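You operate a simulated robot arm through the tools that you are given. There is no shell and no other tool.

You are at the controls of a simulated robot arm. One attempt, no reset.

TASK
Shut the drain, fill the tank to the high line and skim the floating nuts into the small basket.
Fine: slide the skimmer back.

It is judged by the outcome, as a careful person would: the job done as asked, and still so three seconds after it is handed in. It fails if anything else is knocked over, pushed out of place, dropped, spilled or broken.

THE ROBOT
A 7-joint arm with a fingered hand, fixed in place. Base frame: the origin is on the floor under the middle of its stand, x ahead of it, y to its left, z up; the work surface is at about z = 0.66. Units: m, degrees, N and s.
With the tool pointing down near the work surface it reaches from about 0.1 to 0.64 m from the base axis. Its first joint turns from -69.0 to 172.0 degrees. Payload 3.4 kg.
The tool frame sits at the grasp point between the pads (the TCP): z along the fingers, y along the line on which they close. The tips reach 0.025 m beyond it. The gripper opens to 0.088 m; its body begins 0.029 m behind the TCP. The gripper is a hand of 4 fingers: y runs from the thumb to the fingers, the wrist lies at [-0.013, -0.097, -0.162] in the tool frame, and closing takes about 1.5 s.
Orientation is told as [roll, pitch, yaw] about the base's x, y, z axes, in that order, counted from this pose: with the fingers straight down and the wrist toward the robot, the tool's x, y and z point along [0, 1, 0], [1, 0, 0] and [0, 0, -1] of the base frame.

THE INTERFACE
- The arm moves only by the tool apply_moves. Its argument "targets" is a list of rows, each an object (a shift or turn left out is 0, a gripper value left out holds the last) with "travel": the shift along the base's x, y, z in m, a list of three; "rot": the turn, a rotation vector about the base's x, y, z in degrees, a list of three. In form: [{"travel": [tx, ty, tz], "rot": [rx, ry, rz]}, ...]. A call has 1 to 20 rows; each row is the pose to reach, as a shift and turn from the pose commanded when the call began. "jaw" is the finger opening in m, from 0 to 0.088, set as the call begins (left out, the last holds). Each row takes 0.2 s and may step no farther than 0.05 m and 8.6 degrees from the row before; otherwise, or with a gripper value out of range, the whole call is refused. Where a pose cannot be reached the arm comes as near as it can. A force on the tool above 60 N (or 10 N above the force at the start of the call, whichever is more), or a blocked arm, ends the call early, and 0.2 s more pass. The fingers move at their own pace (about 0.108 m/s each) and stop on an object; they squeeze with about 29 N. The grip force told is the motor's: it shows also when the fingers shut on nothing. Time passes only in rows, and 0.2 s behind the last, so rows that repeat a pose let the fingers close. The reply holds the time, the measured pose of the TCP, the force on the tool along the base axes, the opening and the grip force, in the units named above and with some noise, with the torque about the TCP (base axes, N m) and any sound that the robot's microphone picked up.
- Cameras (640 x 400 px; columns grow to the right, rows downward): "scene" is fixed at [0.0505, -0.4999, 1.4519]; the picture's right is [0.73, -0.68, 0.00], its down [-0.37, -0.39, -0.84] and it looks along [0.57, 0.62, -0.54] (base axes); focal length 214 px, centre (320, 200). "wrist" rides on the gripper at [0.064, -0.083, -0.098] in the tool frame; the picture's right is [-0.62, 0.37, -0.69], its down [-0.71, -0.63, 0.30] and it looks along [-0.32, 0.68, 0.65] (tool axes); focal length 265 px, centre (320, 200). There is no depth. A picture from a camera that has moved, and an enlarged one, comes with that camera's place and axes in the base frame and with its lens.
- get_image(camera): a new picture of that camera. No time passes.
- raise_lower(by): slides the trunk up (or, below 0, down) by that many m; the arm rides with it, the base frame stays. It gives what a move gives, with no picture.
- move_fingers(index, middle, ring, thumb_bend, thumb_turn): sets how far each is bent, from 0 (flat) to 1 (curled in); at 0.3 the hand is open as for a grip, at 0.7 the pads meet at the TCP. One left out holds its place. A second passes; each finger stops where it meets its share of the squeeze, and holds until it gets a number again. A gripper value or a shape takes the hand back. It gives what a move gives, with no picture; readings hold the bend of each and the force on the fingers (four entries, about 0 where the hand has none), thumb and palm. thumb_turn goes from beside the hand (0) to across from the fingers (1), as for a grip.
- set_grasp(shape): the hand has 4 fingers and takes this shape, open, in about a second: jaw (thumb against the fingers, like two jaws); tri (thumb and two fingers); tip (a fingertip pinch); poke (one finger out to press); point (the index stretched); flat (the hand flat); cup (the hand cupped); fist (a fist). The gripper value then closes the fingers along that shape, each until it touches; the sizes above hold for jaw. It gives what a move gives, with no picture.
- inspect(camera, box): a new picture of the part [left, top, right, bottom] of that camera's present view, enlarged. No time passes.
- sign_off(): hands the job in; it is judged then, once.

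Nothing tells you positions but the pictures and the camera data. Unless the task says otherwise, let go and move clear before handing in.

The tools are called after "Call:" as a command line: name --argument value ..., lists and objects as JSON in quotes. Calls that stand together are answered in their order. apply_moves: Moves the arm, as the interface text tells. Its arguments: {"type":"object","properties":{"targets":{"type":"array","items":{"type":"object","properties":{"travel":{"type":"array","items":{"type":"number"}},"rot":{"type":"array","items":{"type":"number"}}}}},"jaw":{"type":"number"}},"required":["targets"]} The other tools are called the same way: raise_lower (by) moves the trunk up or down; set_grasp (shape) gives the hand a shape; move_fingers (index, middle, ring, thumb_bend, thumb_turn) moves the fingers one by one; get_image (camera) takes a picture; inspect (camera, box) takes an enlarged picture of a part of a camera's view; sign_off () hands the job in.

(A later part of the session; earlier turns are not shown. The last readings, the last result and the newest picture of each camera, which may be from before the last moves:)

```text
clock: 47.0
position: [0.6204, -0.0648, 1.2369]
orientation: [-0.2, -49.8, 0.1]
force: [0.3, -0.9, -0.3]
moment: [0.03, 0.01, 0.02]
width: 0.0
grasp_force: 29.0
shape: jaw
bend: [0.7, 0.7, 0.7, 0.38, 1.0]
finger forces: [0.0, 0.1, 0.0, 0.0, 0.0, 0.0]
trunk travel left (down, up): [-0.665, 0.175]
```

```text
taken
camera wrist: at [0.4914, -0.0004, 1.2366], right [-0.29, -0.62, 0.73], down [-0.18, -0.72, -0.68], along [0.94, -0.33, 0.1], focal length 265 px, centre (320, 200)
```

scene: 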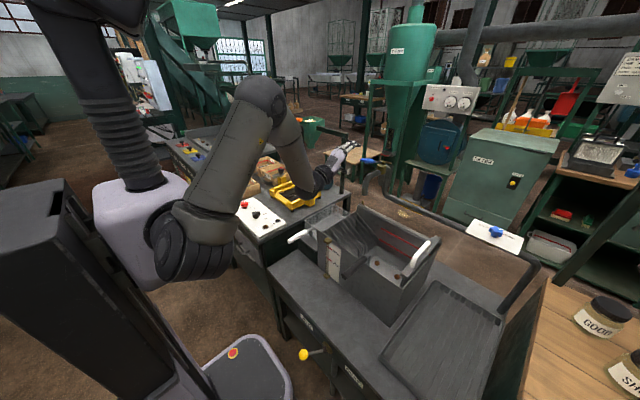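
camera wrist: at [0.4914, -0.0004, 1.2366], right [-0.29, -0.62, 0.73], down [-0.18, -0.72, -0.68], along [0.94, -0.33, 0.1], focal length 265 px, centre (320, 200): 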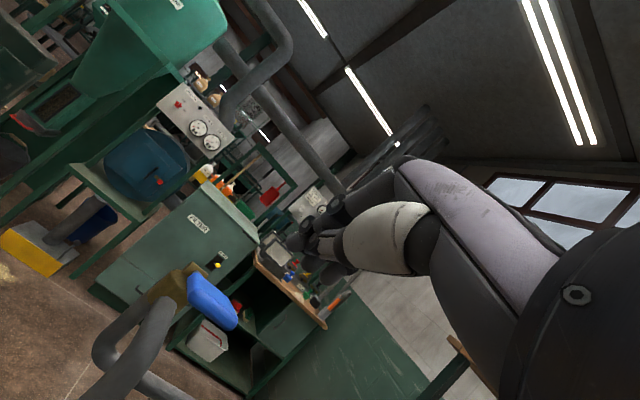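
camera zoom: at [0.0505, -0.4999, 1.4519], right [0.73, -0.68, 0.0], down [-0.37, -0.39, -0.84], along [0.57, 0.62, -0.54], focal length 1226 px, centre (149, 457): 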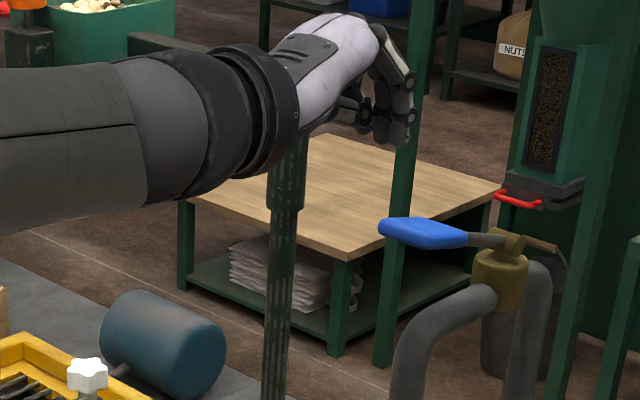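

The beak's tips are now about 5 cm in front of and above the paddle. I'll move over its center and come down gently.

Call:
apply_moves --targets '[{"travel": [0.018, -0.001, 0]}, {"travel": [0.035, -0.002, 0]}, {"travel": [0.035, -0.002, -0.015]}, {"travel": [0.035, -0.002, -0.03]}, {"travel": [0.035, -0.002, -0.04]}]'

Call:
inspect --camera "scene" --box '[320, 120, 400, 190]'

Call:
inspect --camera "wrist" --box '[120, 180, 400, 400]'

```text
clock: 48.2
position: [0.6555, -0.0682, 1.1963]
orientation: [-0.3, -49.7, 0.0]
force: [-0.1, -0.4, -0.4]
moment: [0.01, -0.01, -0.01]
width: 0.0
grasp_force: 29.4
shape: jaw
bend: [0.7, 0.7, 0.7, 0.38, 1.0]
finger forces: [0.0, 0.0, 0.0, 0.0, 0.0, 0.0]
trunk travel left (down, up): [-0.665, 0.175]
```

```text
5.71 times, centred on (360, 155) of scene
camera zoom: at [0.0505, -0.4999, 1.4519], right [0.73, -0.68, 0.0], down [-0.37, -0.39, -0.84], along [0.57, 0.62, -0.54], focal length 1226 px, centre (91, 457)
```

zoom: 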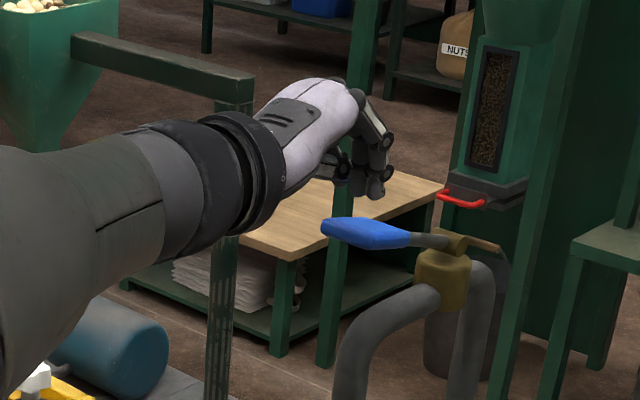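

```text
1.82 times, centred on (260, 290) of wrist
camera zoom: at [0.5278, -0.0032, 1.1959], right [-0.29, -0.62, 0.73], down [-0.18, -0.72, -0.68], along [0.94, -0.33, 0.1], focal length 483 px, centre (429, 36)
```

zoom: 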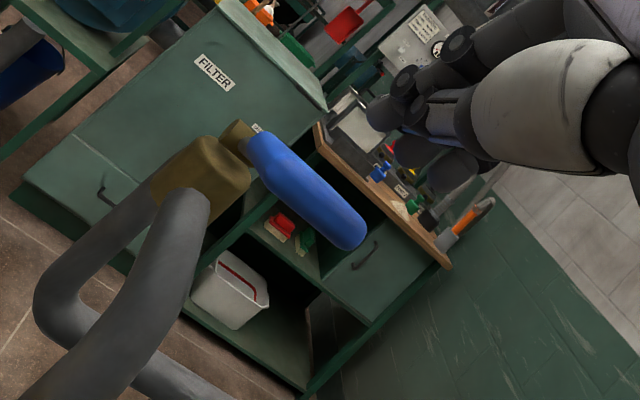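

The tips are directly over the paddle, about 3 cm above it. I'm coming down in small steps.

Call:
apply_moves --targets '[{"travel": [-0.005, 0, -0.01]}, {"travel": [-0.005, 0, -0.02]}, {"travel": [-0.005, 0, -0.03]}, {"travel": [-0.005, 0, -0.038]}]'

Call:
inspect --camera "scene" --box '[320, 120, 400, 190]'

Call:
inspect --camera "scene" --box '[260, 180, 460, 305]'

```text
clock: 49.2
position: [0.6515, -0.0666, 1.1575]
orientation: [-0.1, -49.8, 0.0]
force: [-2.5, -0.3, 3.4]
moment: [0.01, -0.02, 0.03]
width: 0.0
grasp_force: 29.0
shape: jaw
bend: [0.7, 0.7, 0.7, 0.75, 1.0]
finger forces: [6.1, 0.0, 0.1, 0.1, 0.1, 0.1]
trunk travel left (down, up): [-0.665, 0.175]
```

```text
5.71 times, centred on (360, 155) of scene
camera zoom: at [0.0505, -0.4999, 1.4519], right [0.73, -0.68, 0.0], down [-0.37, -0.39, -0.84], along [0.57, 0.62, -0.54], focal length 1226 px, centre (91, 457)
```

zoom: 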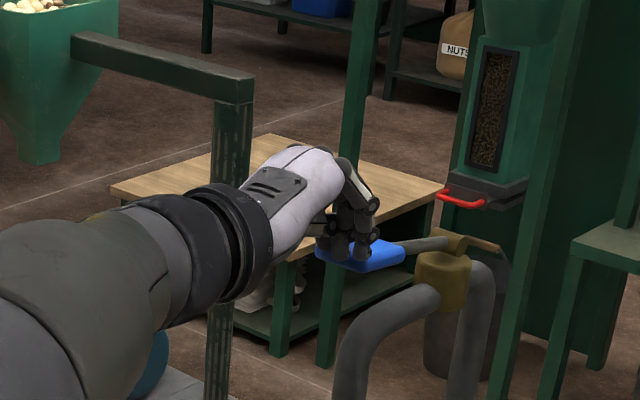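

```text
3.20 times, centred on (360, 242) of scene
camera zoom: at [0.0505, -0.4999, 1.4519], right [0.73, -0.68, 0.0], down [-0.37, -0.39, -0.84], along [0.57, 0.62, -0.54], focal length 686 px, centre (192, 64)
```

zoom: 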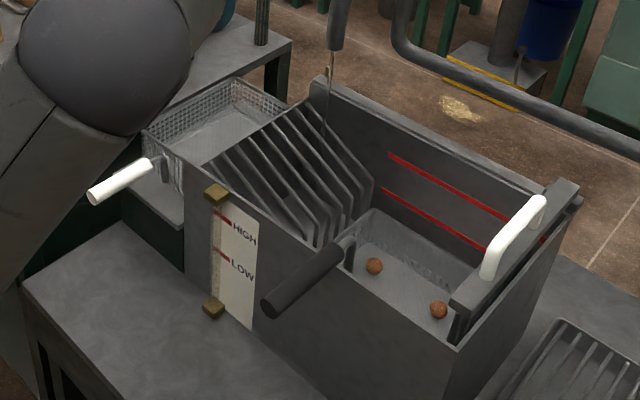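

Water started: a thin stream is falling from the spout into the tank. I'll press a bit further for more flow.

Call:
apply_moves --targets '[{"travel": [-0.002, 0, -0.008]}, {"travel": [-0.004, 0, -0.016]}, {"travel": [-0.004, 0, -0.022]}]'

Call:
inspect --camera "scene" --box '[320, 120, 400, 190]'

Call:
inspect --camera "scene" --box '[260, 180, 460, 305]'

```text
clock: 50.0
position: [0.647, -0.0662, 1.1357]
orientation: [-0.1, -49.8, 0.0]
force: [-1.7, -0.9, 2.6]
moment: [0.01, -0.05, -0.02]
width: 0.0
grasp_force: 28.8
shape: jaw
bend: [0.7, 0.7, 0.7, 0.75, 1.0]
finger forces: [4.7, 0.0, 0.1, 0.1, 0.0, 0.1]
trunk travel left (down, up): [-0.665, 0.175]
```

```text
5.71 times, centred on (360, 155) of scene
camera zoom: at [0.0505, -0.4999, 1.4519], right [0.73, -0.68, 0.0], down [-0.37, -0.39, -0.84], along [0.57, 0.62, -0.54], focal length 1226 px, centre (91, 457)
```

zoom: 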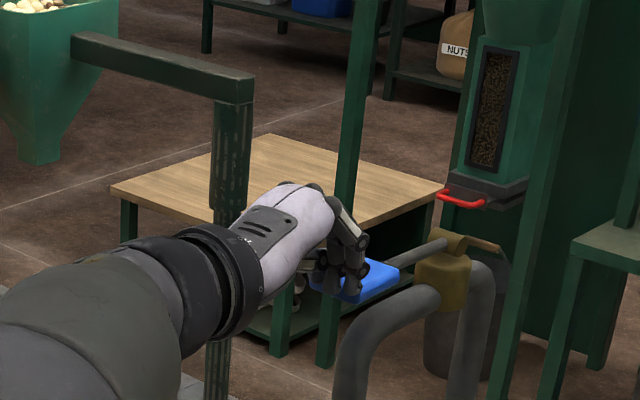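

```text
3.20 times, centred on (360, 242) of scene
camera zoom: at [0.0505, -0.4999, 1.4519], right [0.73, -0.68, 0.0], down [-0.37, -0.39, -0.84], along [0.57, 0.62, -0.54], focal length 686 px, centre (192, 64)
```

zoom: 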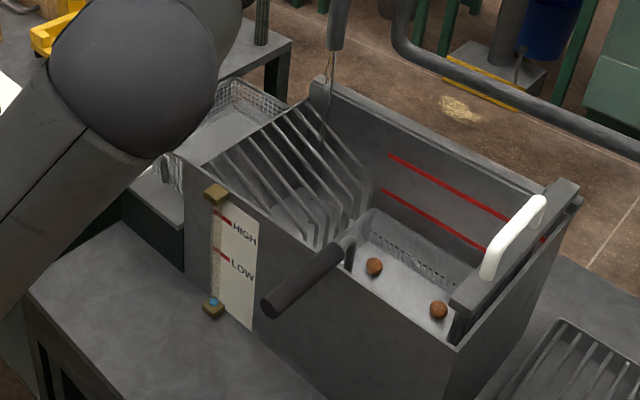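

The sight glass shows blue at the bottom, so the tank is filling. I'll hold here and measure the rate.

Call:
apply_moves --targets '[{"travel": [0, 0, 0]}, {"travel": [0, 0, 0]}, {"travel": [0, 0, 0]}, {"travel": [0, 0, 0]}, {"travel": [0, 0, 0]}]'

Call:
inspect --camera "scene" --box '[310, 230, 360, 290]'

Call:
inspect --camera "scene" --box '[260, 180, 460, 305]'

```text
clock: 51.2
position: [0.6479, -0.0657, 1.1356]
orientation: [-0.2, -49.8, 0.0]
force: [-1.2, -1.7, 2.8]
moment: [0.03, -0.02, -0.04]
width: 0.0
grasp_force: 29.1
shape: jaw
bend: [0.7, 0.7, 0.7, 0.75, 1.0]
finger forces: [4.7, 0.0, 0.1, 0.0, 0.0, 0.0]
trunk travel left (down, up): [-0.665, 0.175]
```

```text
6.67 times, centred on (335, 260) of scene
camera zoom: at [0.0505, -0.4999, 1.4519], right [0.73, -0.68, 0.0], down [-0.37, -0.39, -0.84], along [0.57, 0.62, -0.54], focal length 1430 px, centre (220, -200)
```

zoom: 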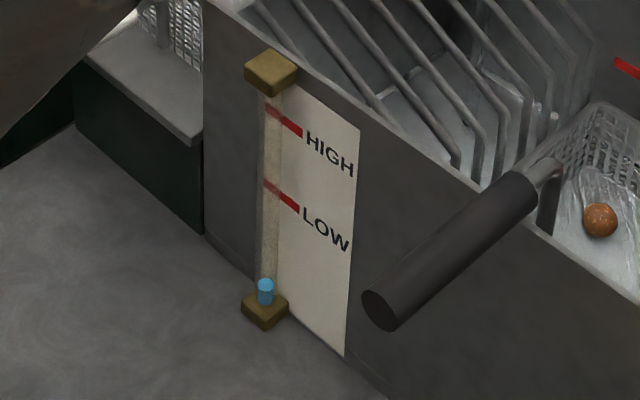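

```text
3.20 times, centred on (360, 242) of scene
camera zoom: at [0.0505, -0.4999, 1.4519], right [0.73, -0.68, 0.0], down [-0.37, -0.39, -0.84], along [0.57, 0.62, -0.54], focal length 686 px, centre (192, 64)
```

zoom: 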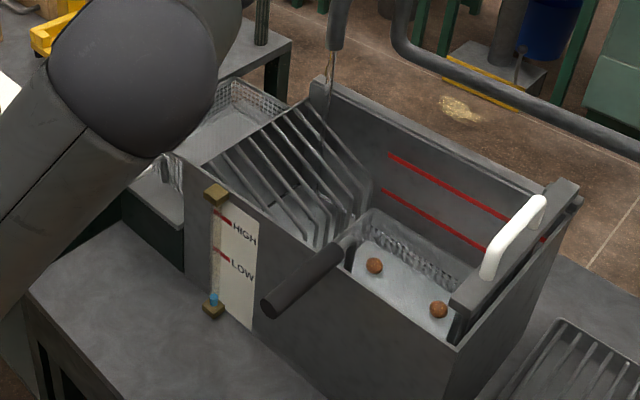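

The level is rising slowly: the blue top is at zoom row 283, LOW is about 188 and HIGH about 112. I'll hold for 3 s and measure again.

Call:
apply_moves --targets '[{"travel": [0, 0, 0]}, {"travel": [0, 0, 0]}, {"travel": [0, 0, 0]}, {"travel": [0, 0, 0]}, {"travel": [0, 0, 0]}, {"travel": [0, 0, 0]}, {"travel": [0, 0, 0]}, {"travel": [0, 0, 0]}, {"travel": [0, 0, 0]}, {"travel": [0, 0, 0]}, {"travel": [0, 0, 0]}, {"travel": [0, 0, 0]}, {"travel": [0, 0, 0]}, {"travel": [0, 0, 0]}]'

Call:
inspect --camera "scene" --box '[310, 230, 360, 290]'

Call:
inspect --camera "scene" --box '[260, 180, 460, 305]'

```text
clock: 54.2
position: [0.646, -0.0667, 1.136]
orientation: [-0.3, -49.7, 0.0]
force: [-0.3, -2.3, 3.2]
moment: [-0.01, -0.03, -0.04]
width: 0.0
grasp_force: 29.1
shape: jaw
bend: [0.7, 0.7, 0.7, 0.75, 1.0]
finger forces: [4.8, 0.0, 0.0, 0.0, 0.0, 0.0]
trunk travel left (down, up): [-0.665, 0.175]
```

```text
6.67 times, centred on (335, 260) of scene
camera zoom: at [0.0505, -0.4999, 1.4519], right [0.73, -0.68, 0.0], down [-0.37, -0.39, -0.84], along [0.57, 0.62, -0.54], focal length 1430 px, centre (220, -200)
```

zoom: 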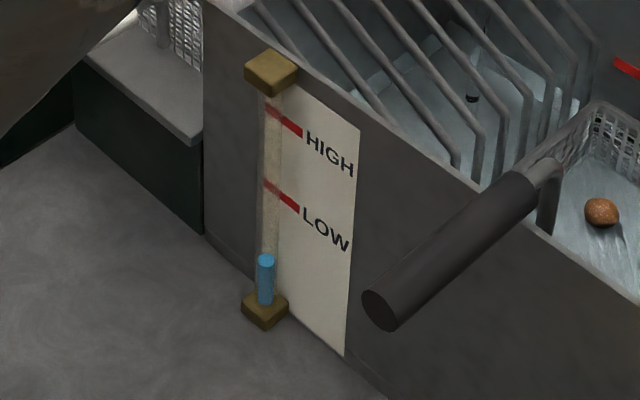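

```text
3.20 times, centred on (360, 242) of scene
camera zoom: at [0.0505, -0.4999, 1.4519], right [0.73, -0.68, 0.0], down [-0.37, -0.39, -0.84], along [0.57, 0.62, -0.54], focal length 686 px, centre (192, 64)
```

zoom: 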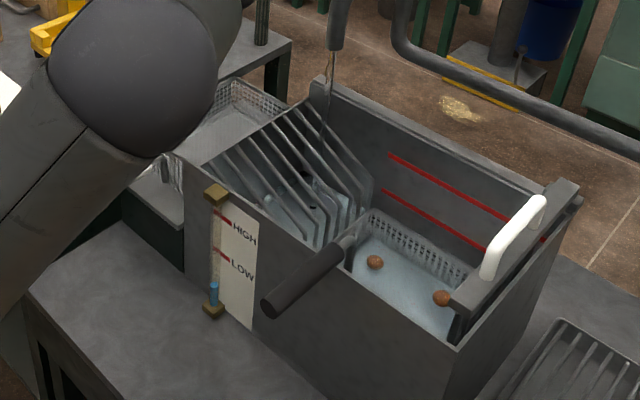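

The rate is about 8 px/s, with about 150 px (≈18 s) left to HIGH. I'll keep holding.

Call:
apply_moves --targets '[{"travel": [0, 0, 0]}, {"travel": [0, 0, 0]}, {"travel": [0, 0, 0]}, {"travel": [0, 0, 0]}, {"travel": [0, 0, 0]}, {"travel": [0, 0, 0]}, {"travel": [0, 0, 0]}, {"travel": [0, 0, 0]}, {"travel": [0, 0, 0]}, {"travel": [0, 0, 0]}, {"travel": [0, 0, 0]}, {"travel": [0, 0, 0]}, {"travel": [0, 0, 0]}, {"travel": [0, 0, 0]}, {"travel": [0, 0, 0]}, {"travel": [0, 0, 0]}, {"travel": [0, 0, 0]}, {"travel": [0, 0, 0]}, {"travel": [0, 0, 0]}]'

Call:
inspect --camera "scene" --box '[310, 230, 360, 290]'

Call:
inspect --camera "scene" --box '[260, 180, 460, 305]'

```text
clock: 58.2
position: [0.6479, -0.0664, 1.1356]
orientation: [-0.2, -49.8, 0.0]
force: [-1.0, 0.3, 3.8]
moment: [0.03, -0.01, -0.03]
width: 0.0
grasp_force: 29.2
shape: jaw
bend: [0.7, 0.7, 0.7, 0.75, 1.0]
finger forces: [4.7, 0.1, 0.0, 0.0, 0.0, 0.0]
trunk travel left (down, up): [-0.665, 0.175]
```

```text
6.67 times, centred on (335, 260) of scene
camera zoom: at [0.0505, -0.4999, 1.4519], right [0.73, -0.68, 0.0], down [-0.37, -0.39, -0.84], along [0.57, 0.62, -0.54], focal length 1430 px, centre (220, -200)
```

zoom: 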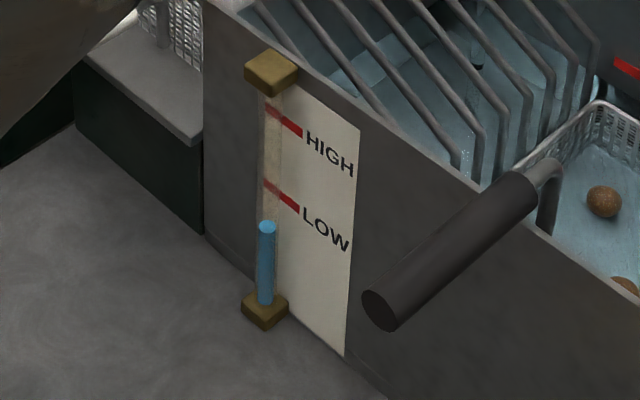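

```text
3.20 times, centred on (360, 242) of scene
camera zoom: at [0.0505, -0.4999, 1.4519], right [0.73, -0.68, 0.0], down [-0.37, -0.39, -0.84], along [0.57, 0.62, -0.54], focal length 686 px, centre (192, 64)
```

zoom: 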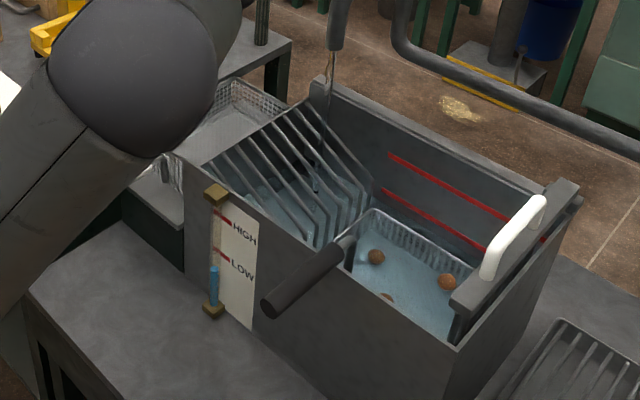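

The nuts are floating and the level is rising at a steady 8 px/s. Before it gets close, I'll test whether the lever springs back by briefly lifting my hand.

Call:
apply_moves --targets '[{"travel": [0.003, 0, 0.015]}, {"travel": [0.006, 0, 0.03]}, {"travel": [0.008, 0, 0.05]}]'

Call:
inspect --camera "scene" --box '[320, 120, 400, 190]'

Call:
inspect --camera "scene" --box '[260, 180, 460, 305]'

```text
clock: 59.0
position: [0.656, -0.0672, 1.1852]
orientation: [-0.2, -49.7, 0.1]
force: [0.3, 0.1, 0.5]
moment: [-0.02, -0.02, -0.01]
width: 0.0
grasp_force: 29.1
shape: jaw
bend: [0.7, 0.7, 0.7, 0.75, 1.0]
finger forces: [0.0, 0.0, 0.0, 0.1, 0.1, 0.0]
trunk travel left (down, up): [-0.665, 0.175]
```

```text
5.71 times, centred on (360, 155) of scene
camera zoom: at [0.0505, -0.4999, 1.4519], right [0.73, -0.68, 0.0], down [-0.37, -0.39, -0.84], along [0.57, 0.62, -0.54], focal length 1226 px, centre (91, 457)
```

zoom: 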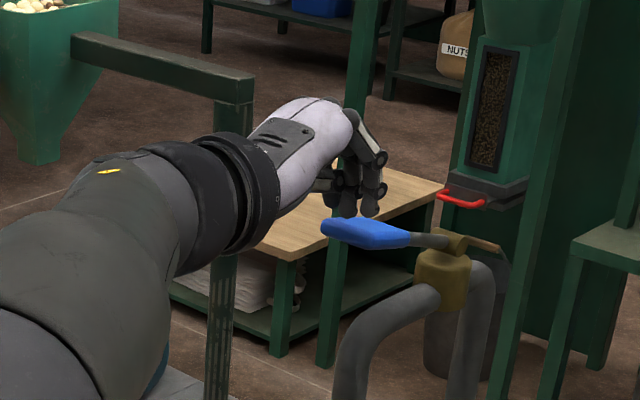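

```text
3.20 times, centred on (360, 242) of scene
camera zoom: at [0.0505, -0.4999, 1.4519], right [0.73, -0.68, 0.0], down [-0.37, -0.39, -0.84], along [0.57, 0.62, -0.54], focal length 686 px, centre (192, 64)
```

zoom: 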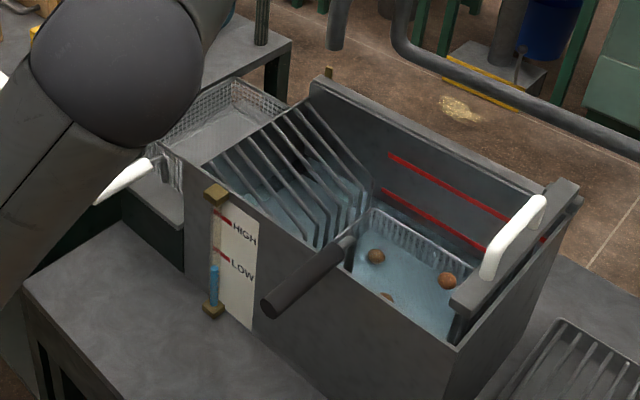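

The lever springs back and the flow stops by itself, so the fill is easy to control. I'll press again and fill for several seconds.

Call:
apply_moves --targets '[{"travel": [-0.002, 0, -0.02]}, {"travel": [-0.005, 0, -0.035]}, {"travel": [-0.008, 0, -0.05]}, {"travel": [-0.008, 0, -0.05]}, {"travel": [-0.008, 0, -0.05]}, {"travel": [-0.008, 0, -0.05]}, {"travel": [-0.008, 0, -0.05]}, {"travel": [-0.008, 0, -0.05]}, {"travel": [-0.008, 0, -0.05]}, {"travel": [-0.008, 0, -0.05]}, {"travel": [-0.008, 0, -0.05]}, {"travel": [-0.008, 0, -0.05]}, {"travel": [-0.008, 0, -0.05]}, {"travel": [-0.008, 0, -0.05]}, {"travel": [-0.008, 0, -0.05]}, {"travel": [-0.008, 0, -0.05]}, {"travel": [-0.008, 0, -0.05]}, {"travel": [-0.008, 0, -0.05]}, {"travel": [-0.008, 0, -0.05]}, {"travel": [-0.008, 0, -0.05]}]'

Call:
inspect --camera "scene" --box '[310, 230, 360, 290]'

Call:
inspect --camera "scene" --box '[260, 180, 460, 305]'

```text
clock: 63.2
position: [0.6458, -0.0663, 1.1348]
orientation: [-0.2, -49.8, -0.1]
force: [-1.4, -0.1, 3.2]
moment: [0.01, -0.06, -0.02]
width: 0.0001
grasp_force: 29.1
shape: jaw
bend: [0.7, 0.7, 0.7, 0.77, 1.0]
finger forces: [0.0, 0.1, 0.1, 0.1, 0.0, 0.0]
trunk travel left (down, up): [-0.665, 0.175]
```

```text
6.67 times, centred on (335, 260) of scene
camera zoom: at [0.0505, -0.4999, 1.4519], right [0.73, -0.68, 0.0], down [-0.37, -0.39, -0.84], along [0.57, 0.62, -0.54], focal length 1430 px, centre (220, -200)
```

zoom: 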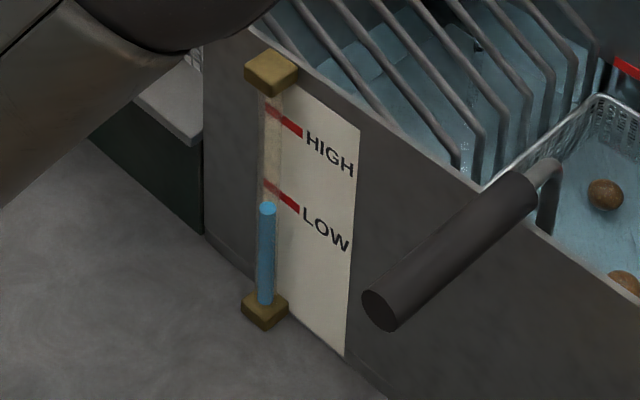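

```text
3.20 times, centred on (360, 242) of scene
camera zoom: at [0.0505, -0.4999, 1.4519], right [0.73, -0.68, 0.0], down [-0.37, -0.39, -0.84], along [0.57, 0.62, -0.54], focal length 686 px, centre (192, 64)
```

zoom: 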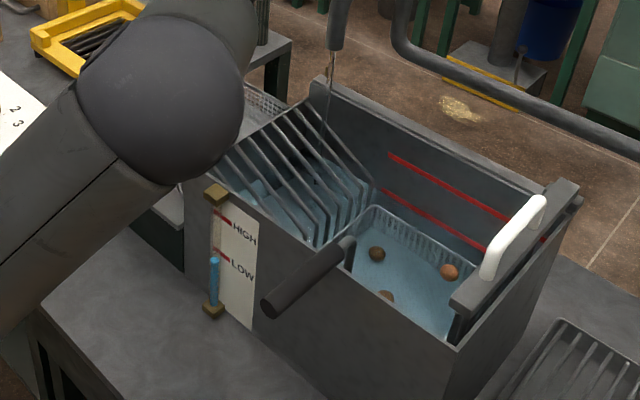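

The level is just under LOW, and the arm is well clear of the tank. I'll keep holding, pressed slightly deeper.

Call:
apply_moves --targets '[{"travel": [-0.002, 0, -0.008]}, {"travel": [-0.002, 0, -0.008]}, {"travel": [-0.002, 0, -0.008]}, {"travel": [-0.002, 0, -0.008]}, {"travel": [-0.002, 0, -0.008]}, {"travel": [-0.002, 0, -0.008]}, {"travel": [-0.002, 0, -0.008]}, {"travel": [-0.002, 0, -0.008]}, {"travel": [-0.002, 0, -0.008]}, {"travel": [-0.002, 0, -0.008]}, {"travel": [-0.002, 0, -0.008]}, {"travel": [-0.002, 0, -0.008]}, {"travel": [-0.002, 0, -0.008]}, {"travel": [-0.002, 0, -0.008]}, {"travel": [-0.002, 0, -0.008]}, {"travel": [-0.002, 0, -0.008]}, {"travel": [-0.002, 0, -0.008]}, {"travel": [-0.002, 0, -0.008]}, {"travel": [-0.002, 0, -0.008]}]'

Call:
inspect --camera "scene" --box '[310, 230, 360, 290]'

Call:
inspect --camera "scene" --box '[260, 120, 460, 305]'

```text
clock: 67.2
position: [0.6452, -0.0667, 1.1274]
orientation: [-0.3, -49.8, 0.0]
force: [0.8, -0.7, 3.5]
moment: [0.02, -0.04, 0.0]
width: 0.0
grasp_force: 29.2
shape: jaw
bend: [0.7, 0.7, 0.7, 0.77, 1.0]
finger forces: [0.0, 0.0, 0.1, 0.0, 0.1, 0.1]
trunk travel left (down, up): [-0.665, 0.175]
```

```text
6.67 times, centred on (335, 260) of scene
camera zoom: at [0.0505, -0.4999, 1.4519], right [0.73, -0.68, 0.0], down [-0.37, -0.39, -0.84], along [0.57, 0.62, -0.54], focal length 1430 px, centre (220, -200)
```

zoom: 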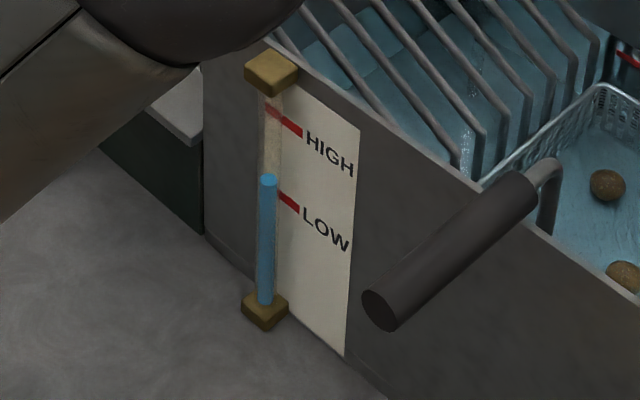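

```text
2.16 times, centred on (360, 212) of scene
camera zoom: at [0.0505, -0.4999, 1.4519], right [0.73, -0.68, 0.0], down [-0.37, -0.39, -0.84], along [0.57, 0.62, -0.54], focal length 464 px, centre (234, 173)
```

zoom: 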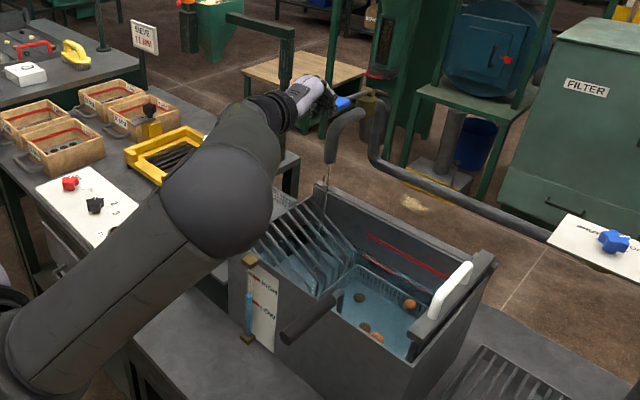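

The level just passed LOW. I'll check the inner red lines on the back wall, which are free of parallax, before continuing.

Call:
inspect --camera "scene" --box '[370, 215, 440, 270]'

Call:
inspect --camera "scene" --box '[318, 238, 342, 262]'

```text
7.27 times, centred on (405, 242) of scene
camera zoom: at [0.0505, -0.4999, 1.4519], right [0.73, -0.68, 0.0], down [-0.37, -0.39, -0.84], along [0.57, 0.62, -0.54], focal length 1560 px, centre (-298, -109)
```

zoom: 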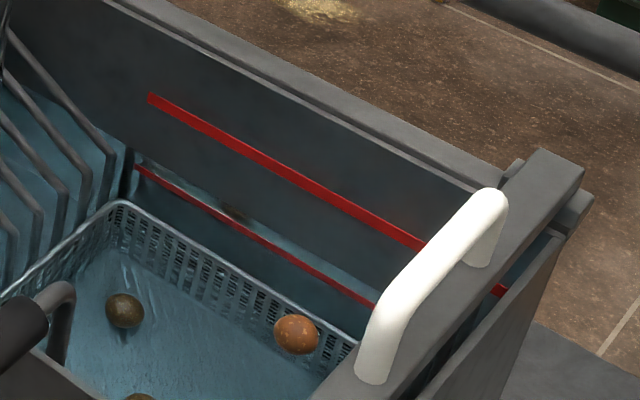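

```text
16.00 times, centred on (330, 250) of scene
camera zoom: at [0.0505, -0.4999, 1.4519], right [0.73, -0.68, 0.0], down [-0.37, -0.39, -0.84], along [0.57, 0.62, -0.54], focal length 3432 px, centre (160, -600)
```

zoom: 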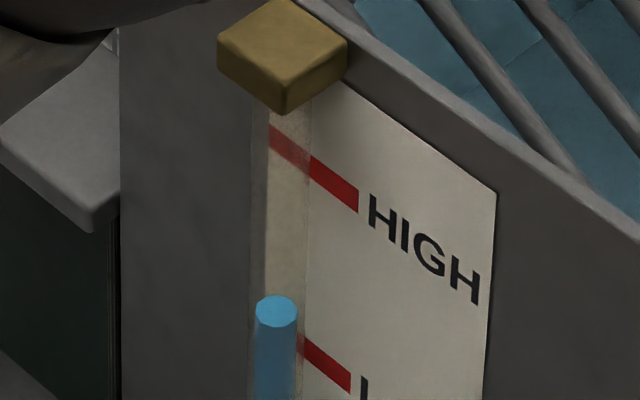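

Water is right at the LOW line on the wall; HIGH should take about 11 s more. I'll hold for 4 s.

Call:
apply_moves --targets '[{"travel": [0, 0, 0]}, {"travel": [0, 0, 0]}, {"travel": [0, 0, 0]}, {"travel": [0, 0, 0]}, {"travel": [0, 0, 0]}, {"travel": [0, 0, 0]}, {"travel": [0, 0, 0]}, {"travel": [0, 0, 0]}, {"travel": [0, 0, 0]}, {"travel": [0, 0, 0]}, {"travel": [0, 0, 0]}, {"travel": [0, 0, 0]}, {"travel": [0, 0, 0]}, {"travel": [0, 0, 0]}, {"travel": [0, 0, 0]}, {"travel": [0, 0, 0]}, {"travel": [0, 0, 0]}, {"travel": [0, 0, 0]}, {"travel": [0, 0, 0]}]'

Call:
inspect --camera "scene" --box '[310, 230, 360, 290]'

Call:
inspect --camera "scene" --box '[260, 180, 460, 305]'

Call:
inspect --camera "scene" --box '[370, 215, 440, 270]'

```text
clock: 71.2
position: [0.6435, -0.0673, 1.1271]
orientation: [-0.1, -49.9, 0.0]
force: [0.5, 0.3, 2.1]
moment: [0.04, -0.02, 0.03]
width: 0.0
grasp_force: 28.8
shape: jaw
bend: [0.7, 0.7, 0.7, 0.77, 1.0]
finger forces: [0.0, 0.0, 0.1, 0.0, 0.0, 0.1]
trunk travel left (down, up): [-0.665, 0.175]
```

```text
6.67 times, centred on (335, 260) of scene
camera zoom: at [0.0505, -0.4999, 1.4519], right [0.73, -0.68, 0.0], down [-0.37, -0.39, -0.84], along [0.57, 0.62, -0.54], focal length 1430 px, centre (220, -200)
```

zoom: 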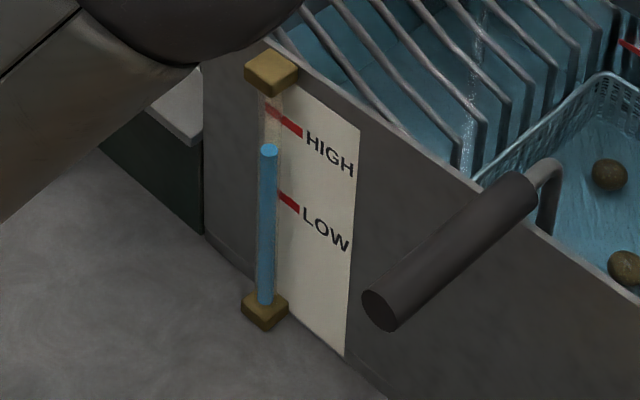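

```text
3.20 times, centred on (360, 242) of scene
camera zoom: at [0.0505, -0.4999, 1.4519], right [0.73, -0.68, 0.0], down [-0.37, -0.39, -0.84], along [0.57, 0.62, -0.54], focal length 686 px, centre (192, 64)
```

zoom: 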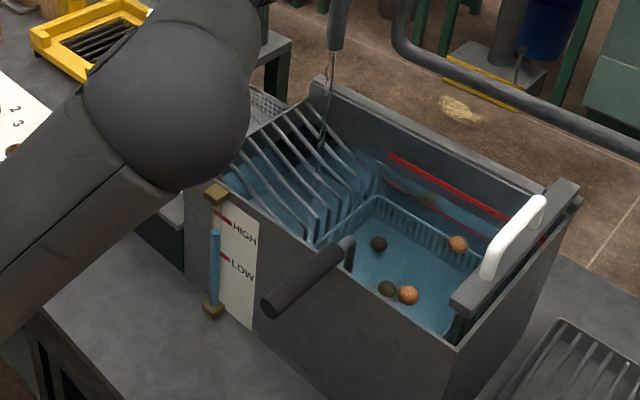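

```text
7.27 times, centred on (405, 242) of scene
camera zoom: at [0.0505, -0.4999, 1.4519], right [0.73, -0.68, 0.0], down [-0.37, -0.39, -0.84], along [0.57, 0.62, -0.54], focal length 1560 px, centre (-298, -109)
```

zoom: 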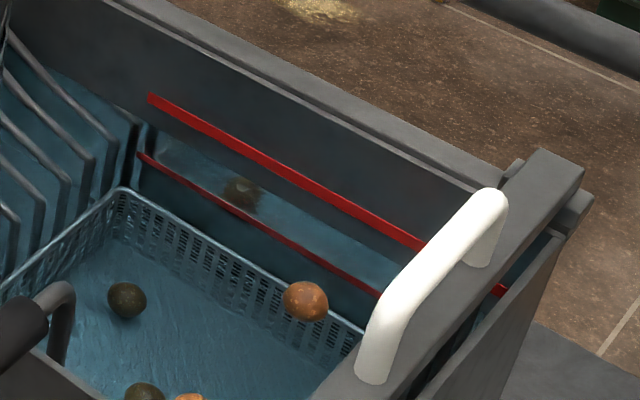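

Slightly past midway between LOW and HIGH, with two dark nuts sunk and the rest floating. I'll hold for 3 s more.

Call:
apply_moves --targets '[{"travel": [0, 0, 0]}, {"travel": [0, 0, 0]}, {"travel": [0, 0, 0]}, {"travel": [0, 0, 0]}, {"travel": [0, 0, 0]}, {"travel": [0, 0, 0]}, {"travel": [0, 0, 0]}, {"travel": [0, 0, 0]}, {"travel": [0, 0, 0]}, {"travel": [0, 0, 0]}, {"travel": [0, 0, 0]}, {"travel": [0, 0, 0]}, {"travel": [0, 0, 0]}, {"travel": [0, 0, 0]}]'

Call:
inspect --camera "scene" --box '[318, 228, 348, 258]'

Call:
inspect --camera "scene" --box '[260, 180, 460, 305]'

Call:
inspect --camera "scene" --box '[370, 215, 440, 270]'

```text
clock: 74.2
position: [0.6443, -0.067, 1.1266]
orientation: [-0.2, -49.8, 0.0]
force: [0.8, 0.4, 2.8]
moment: [0.02, -0.06, 0.01]
width: 0.0001
grasp_force: 29.1
shape: jaw
bend: [0.7, 0.7, 0.7, 0.77, 1.0]
finger forces: [0.0, 0.0, 0.1, 0.0, 0.1, 0.1]
trunk travel left (down, up): [-0.665, 0.175]
```

```text
13.33 times, centred on (333, 243) of scene
camera zoom: at [0.0505, -0.4999, 1.4519], right [0.73, -0.68, 0.0], down [-0.37, -0.39, -0.84], along [0.57, 0.62, -0.54], focal length 2860 px, centre (147, -373)
```

zoom: 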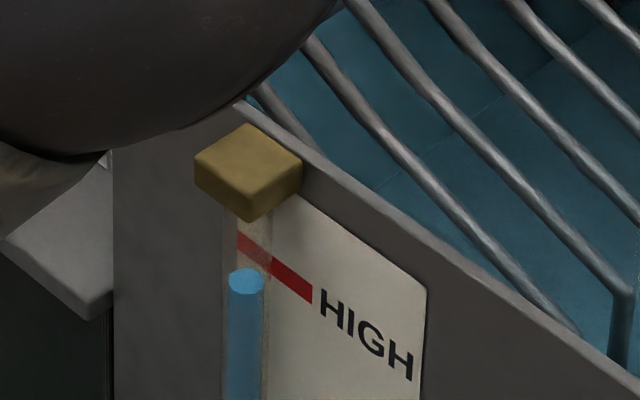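

```text
3.20 times, centred on (360, 242) of scene
camera zoom: at [0.0505, -0.4999, 1.4519], right [0.73, -0.68, 0.0], down [-0.37, -0.39, -0.84], along [0.57, 0.62, -0.54], focal length 686 px, centre (192, 64)
```

zoom: 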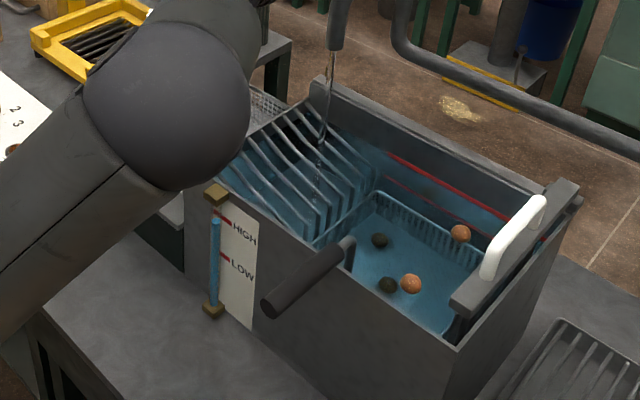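

```text
7.27 times, centred on (405, 242) of scene
camera zoom: at [0.0505, -0.4999, 1.4519], right [0.73, -0.68, 0.0], down [-0.37, -0.39, -0.84], along [0.57, 0.62, -0.54], focal length 1560 px, centre (-298, -109)
```

zoom: 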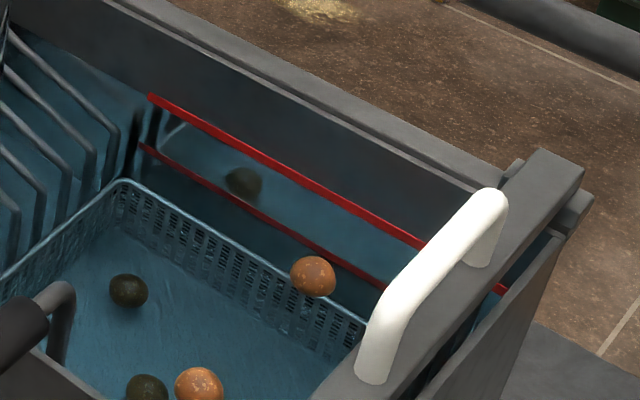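

Getting close. I'll zoom in on the waterline against the HIGH line before adding more.

Call:
inspect --camera "scene" --box '[378, 222, 408, 246]'

Call:
inspect --camera "scene" --box '[420, 245, 450, 269]'

Call:
get_image --camera "wrist"

```text
16.00 times, centred on (393, 234) of scene
camera zoom: at [0.0505, -0.4999, 1.4519], right [0.73, -0.68, 0.0], down [-0.37, -0.39, -0.84], along [0.57, 0.62, -0.54], focal length 3432 px, centre (-848, -344)
```

zoom: 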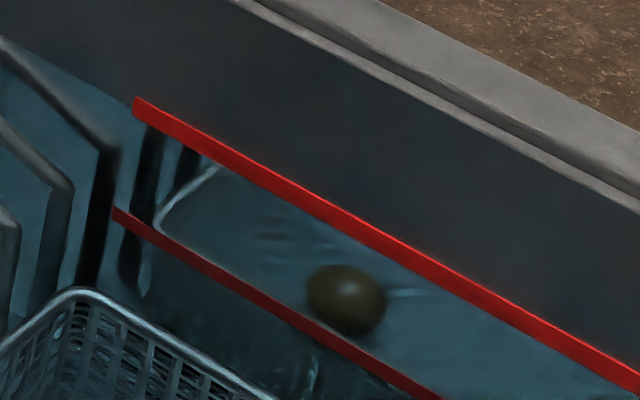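

```text
16.00 times, centred on (435, 257) of scene
camera zoom: at [0.0505, -0.4999, 1.4519], right [0.73, -0.68, 0.0], down [-0.37, -0.39, -0.84], along [0.57, 0.62, -0.54], focal length 3432 px, centre (-1520, -712)
```

zoom: 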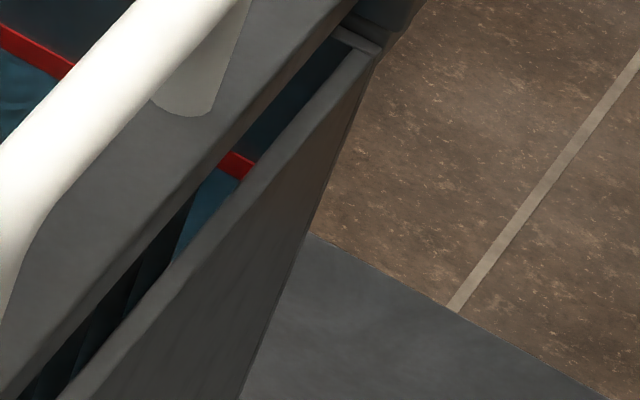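

```text
taken
camera wrist: at [0.515, -0.0032, 1.1265], right [-0.29, -0.62, 0.73], down [-0.18, -0.72, -0.68], along [0.94, -0.33, 0.1], focal length 265 px, centre (320, 200)
```

wrist: 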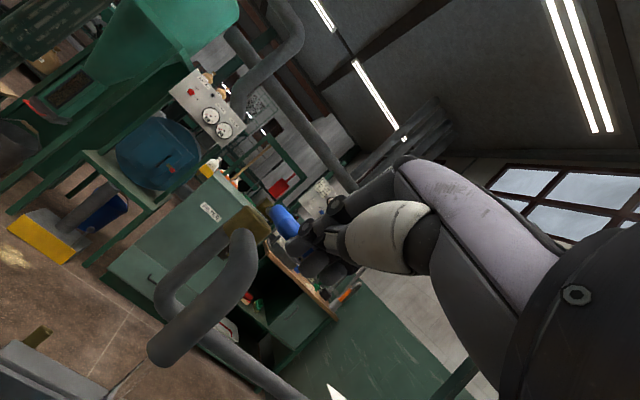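

The waterline on the back wall now meets the HIGH line, and allowing for parallax the gauge agrees. I'm releasing the tap now.

Call:
apply_moves --targets '[{"travel": [0.003, 0, 0.03]}, {"travel": [0.006, 0, 0.06]}, {"travel": [0.0, 0, 0.09]}, {"travel": [-0.02, 0, 0.11]}]'

Call:
inspect --camera "scene" --box '[378, 222, 408, 246]'

Call:
inspect --camera "scene" --box '[318, 228, 348, 258]'

Call:
inspect --camera "scene" --box '[260, 120, 460, 305]'

```text
clock: 75.2
position: [0.6238, -0.0665, 1.2377]
orientation: [-0.3, -49.8, -0.1]
force: [0.1, -1.3, 0.9]
moment: [0.0, 0.0, -0.03]
width: 0.0
grasp_force: 29.3
shape: jaw
bend: [0.7, 0.7, 0.7, 0.76, 1.0]
finger forces: [0.1, 0.0, 0.0, 0.0, 0.0, 0.0]
trunk travel left (down, up): [-0.665, 0.175]
```

```text
16.00 times, centred on (393, 234) of scene
camera zoom: at [0.0505, -0.4999, 1.4519], right [0.73, -0.68, 0.0], down [-0.37, -0.39, -0.84], along [0.57, 0.62, -0.54], focal length 3432 px, centre (-848, -344)
```

zoom: 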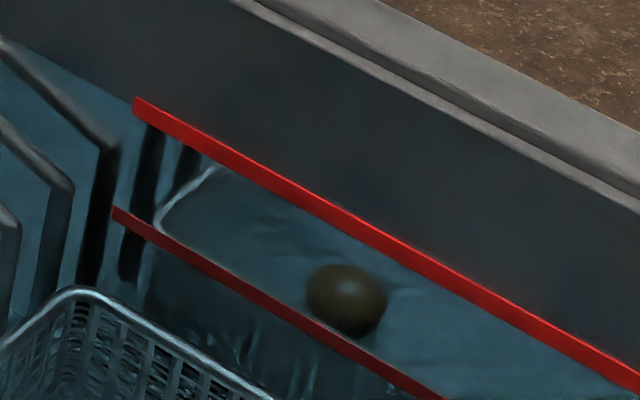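

```text
13.33 times, centred on (333, 243) of scene
camera zoom: at [0.0505, -0.4999, 1.4519], right [0.73, -0.68, 0.0], down [-0.37, -0.39, -0.84], along [0.57, 0.62, -0.54], focal length 2860 px, centre (147, -373)
```

zoom: 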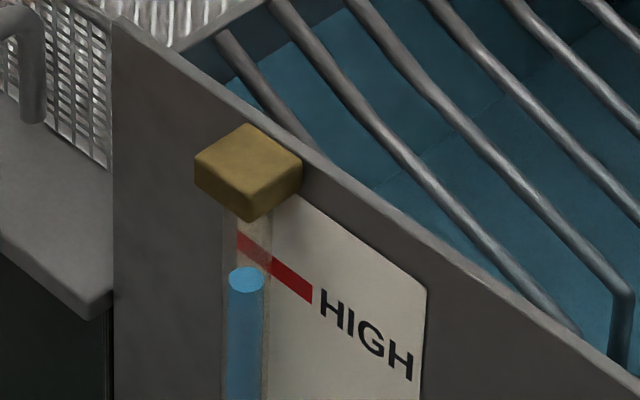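

```text
2.16 times, centred on (360, 212) of scene
camera zoom: at [0.0505, -0.4999, 1.4519], right [0.73, -0.68, 0.0], down [-0.37, -0.39, -0.84], along [0.57, 0.62, -0.54], focal length 464 px, centre (234, 173)
```

zoom: 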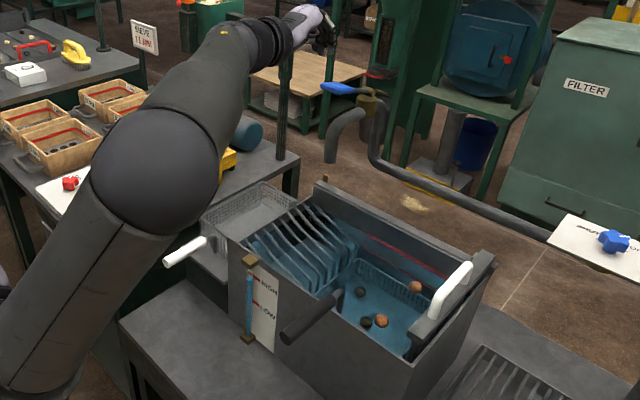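

The tap is shut and the flow has stopped. I'll check the level against the HIGH line at maximum zoom.

Call:
inspect --camera "scene" --box '[382, 225, 394, 234]'

Call:
inspect --camera "scene" --box '[398, 234, 412, 245]'

Call:
inspect --camera "scene" --box '[428, 252, 438, 262]'

```text
16.00 times, centred on (388, 230) of scene
camera zoom: at [0.0505, -0.4999, 1.4519], right [0.73, -0.68, 0.0], down [-0.37, -0.39, -0.84], along [0.57, 0.62, -0.54], focal length 3432 px, centre (-768, -272)
```

zoom: 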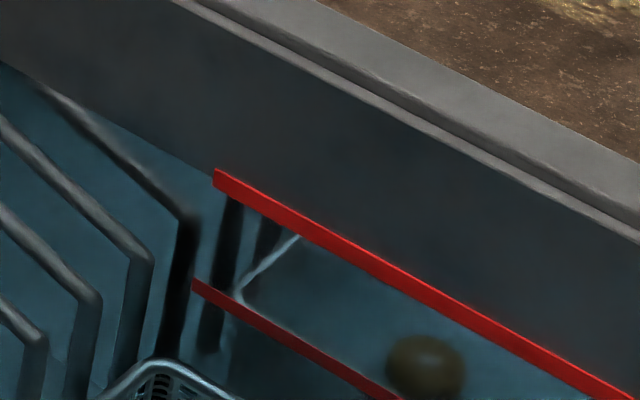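

```text
16.00 times, centred on (405, 240) of scene
camera zoom: at [0.0505, -0.4999, 1.4519], right [0.73, -0.68, 0.0], down [-0.37, -0.39, -0.84], along [0.57, 0.62, -0.54], focal length 3432 px, centre (-1040, -432)
```

zoom: 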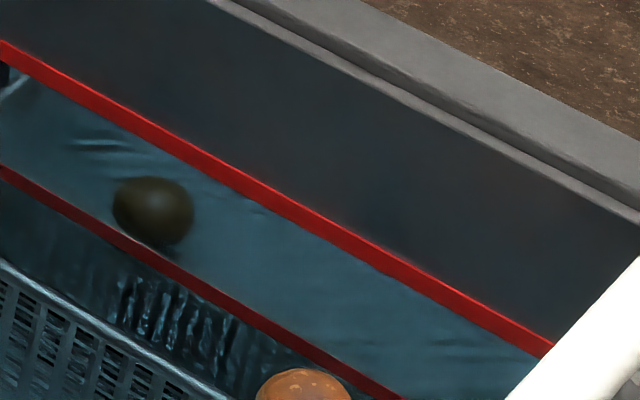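

```text
16.00 times, centred on (433, 257) of scene
camera zoom: at [0.0505, -0.4999, 1.4519], right [0.73, -0.68, 0.0], down [-0.37, -0.39, -0.84], along [0.57, 0.62, -0.54], focal length 3432 px, centre (-1488, -712)
```

zoom: 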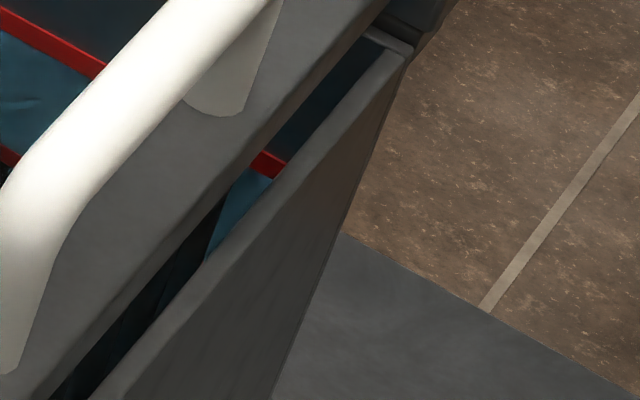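

The waterline sits within the HIGH line, and the tap is closed. Next is the skimmer: its white handle runs along x from about 0.573 to 0.665 at y ≈ −0.356, z ≈ 0.953. I'll retreat from the tap and turn the hand so its jaws straddle the handle along y.

Call:
apply_moves --targets '[{"travel": [-0.04, -0.02, 0.01]}, {"travel": [-0.08, -0.04, 0.01]}, {"travel": [-0.12, -0.07, 0.01]}, {"travel": [-0.14, -0.1, 0.01], "rot": [6, 0, -5]}, {"travel": [-0.15, -0.13, 0.01], "rot": [12, 0, -10]}, {"travel": [-0.15, -0.15, 0.01], "rot": [18, 0, -15]}]'

Call:
get_image --camera "wrist"

Call:
get_image --camera "scene"

```text
clock: 76.6
position: [0.4769, -0.2144, 1.2489]
orientation: [25.3, -44.4, -33.9]
force: [-0.7, 0.5, 0.4]
moment: [0.04, -0.01, 0.0]
width: 0.0
grasp_force: 28.7
shape: jaw
bend: [0.7, 0.7, 0.7, 0.76, 1.0]
finger forces: [0.0, 0.0, 0.0, 0.1, 0.1, 0.1]
trunk travel left (down, up): [-0.665, 0.175]
```

```text
taken
camera wrist: at [0.3684, -0.1226, 1.2729], right [-0.47, -0.72, 0.52], down [-0.33, -0.4, -0.85], along [0.82, -0.57, -0.04], focal length 265 px, centre (320, 200)
```

wrist: 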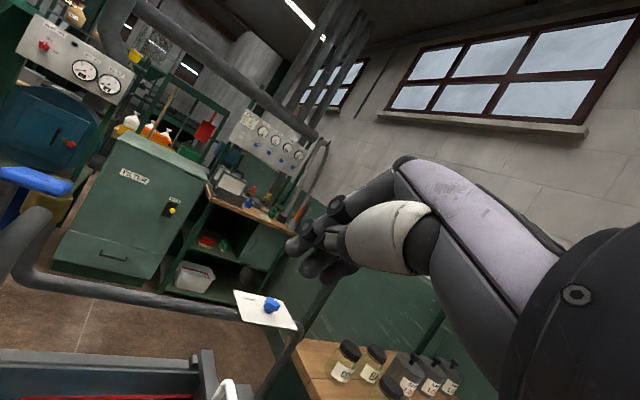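

```text
taken
```

scene: 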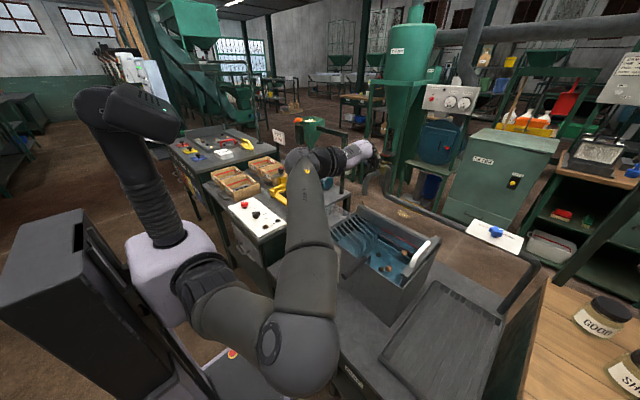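

I'm retreated. I'll continue turning about the finger axis until thumb and fingers open along y, and open the jaw.

Call:
apply_moves --targets '[{"travel": [0, 0, 0], "rot": [6.1, 0, -5.1]}, {"travel": [0, 0, 0], "rot": [12.3, 0, -10.3]}, {"travel": [0, -0.01, 0], "rot": [18.4, 0, -15.4]}, {"travel": [0, -0.02, 0], "rot": [24.5, 0, -20.6]}, {"travel": [0, -0.03, 0], "rot": [30.6, 0, -25.7]}, {"travel": [0, -0.04, 0], "rot": [36.8, 0, -30.9]}, {"travel": [0, -0.05, 0], "rot": [42.9, 0, -36]}, {"travel": [0, -0.06, 0], "rot": [50, 0, -42]}]' --jaw 0.07

Call:
get_image --camera "wrist"

Call:
get_image --camera "scene"

```text
refused: row 8 steps farther than a row can; nothing moved
```

```text
taken
camera wrist: at [0.3684, -0.1226, 1.2729], right [-0.47, -0.72, 0.52], down [-0.33, -0.4, -0.85], along [0.82, -0.57, -0.04], focal length 265 px, centre (320, 200)
```

wrist: 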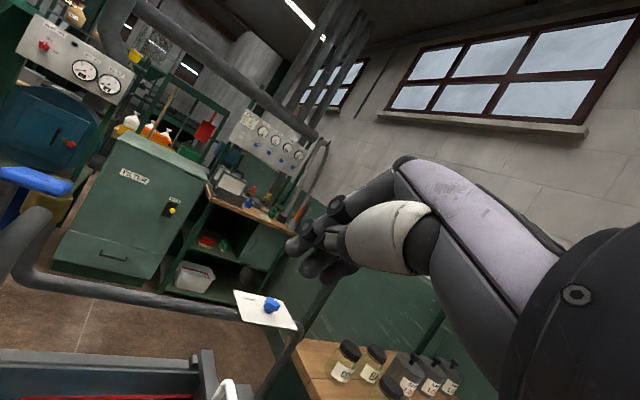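

```text
taken
```

scene: 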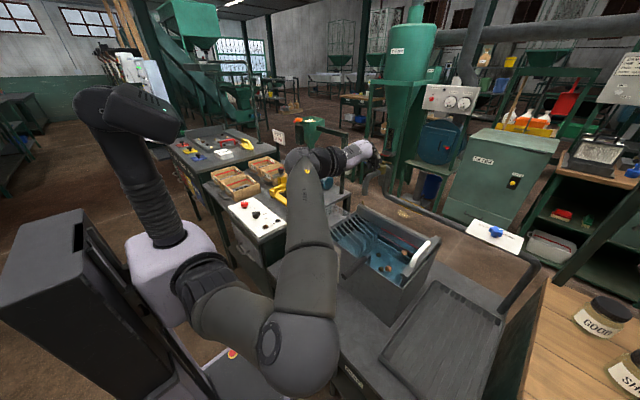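

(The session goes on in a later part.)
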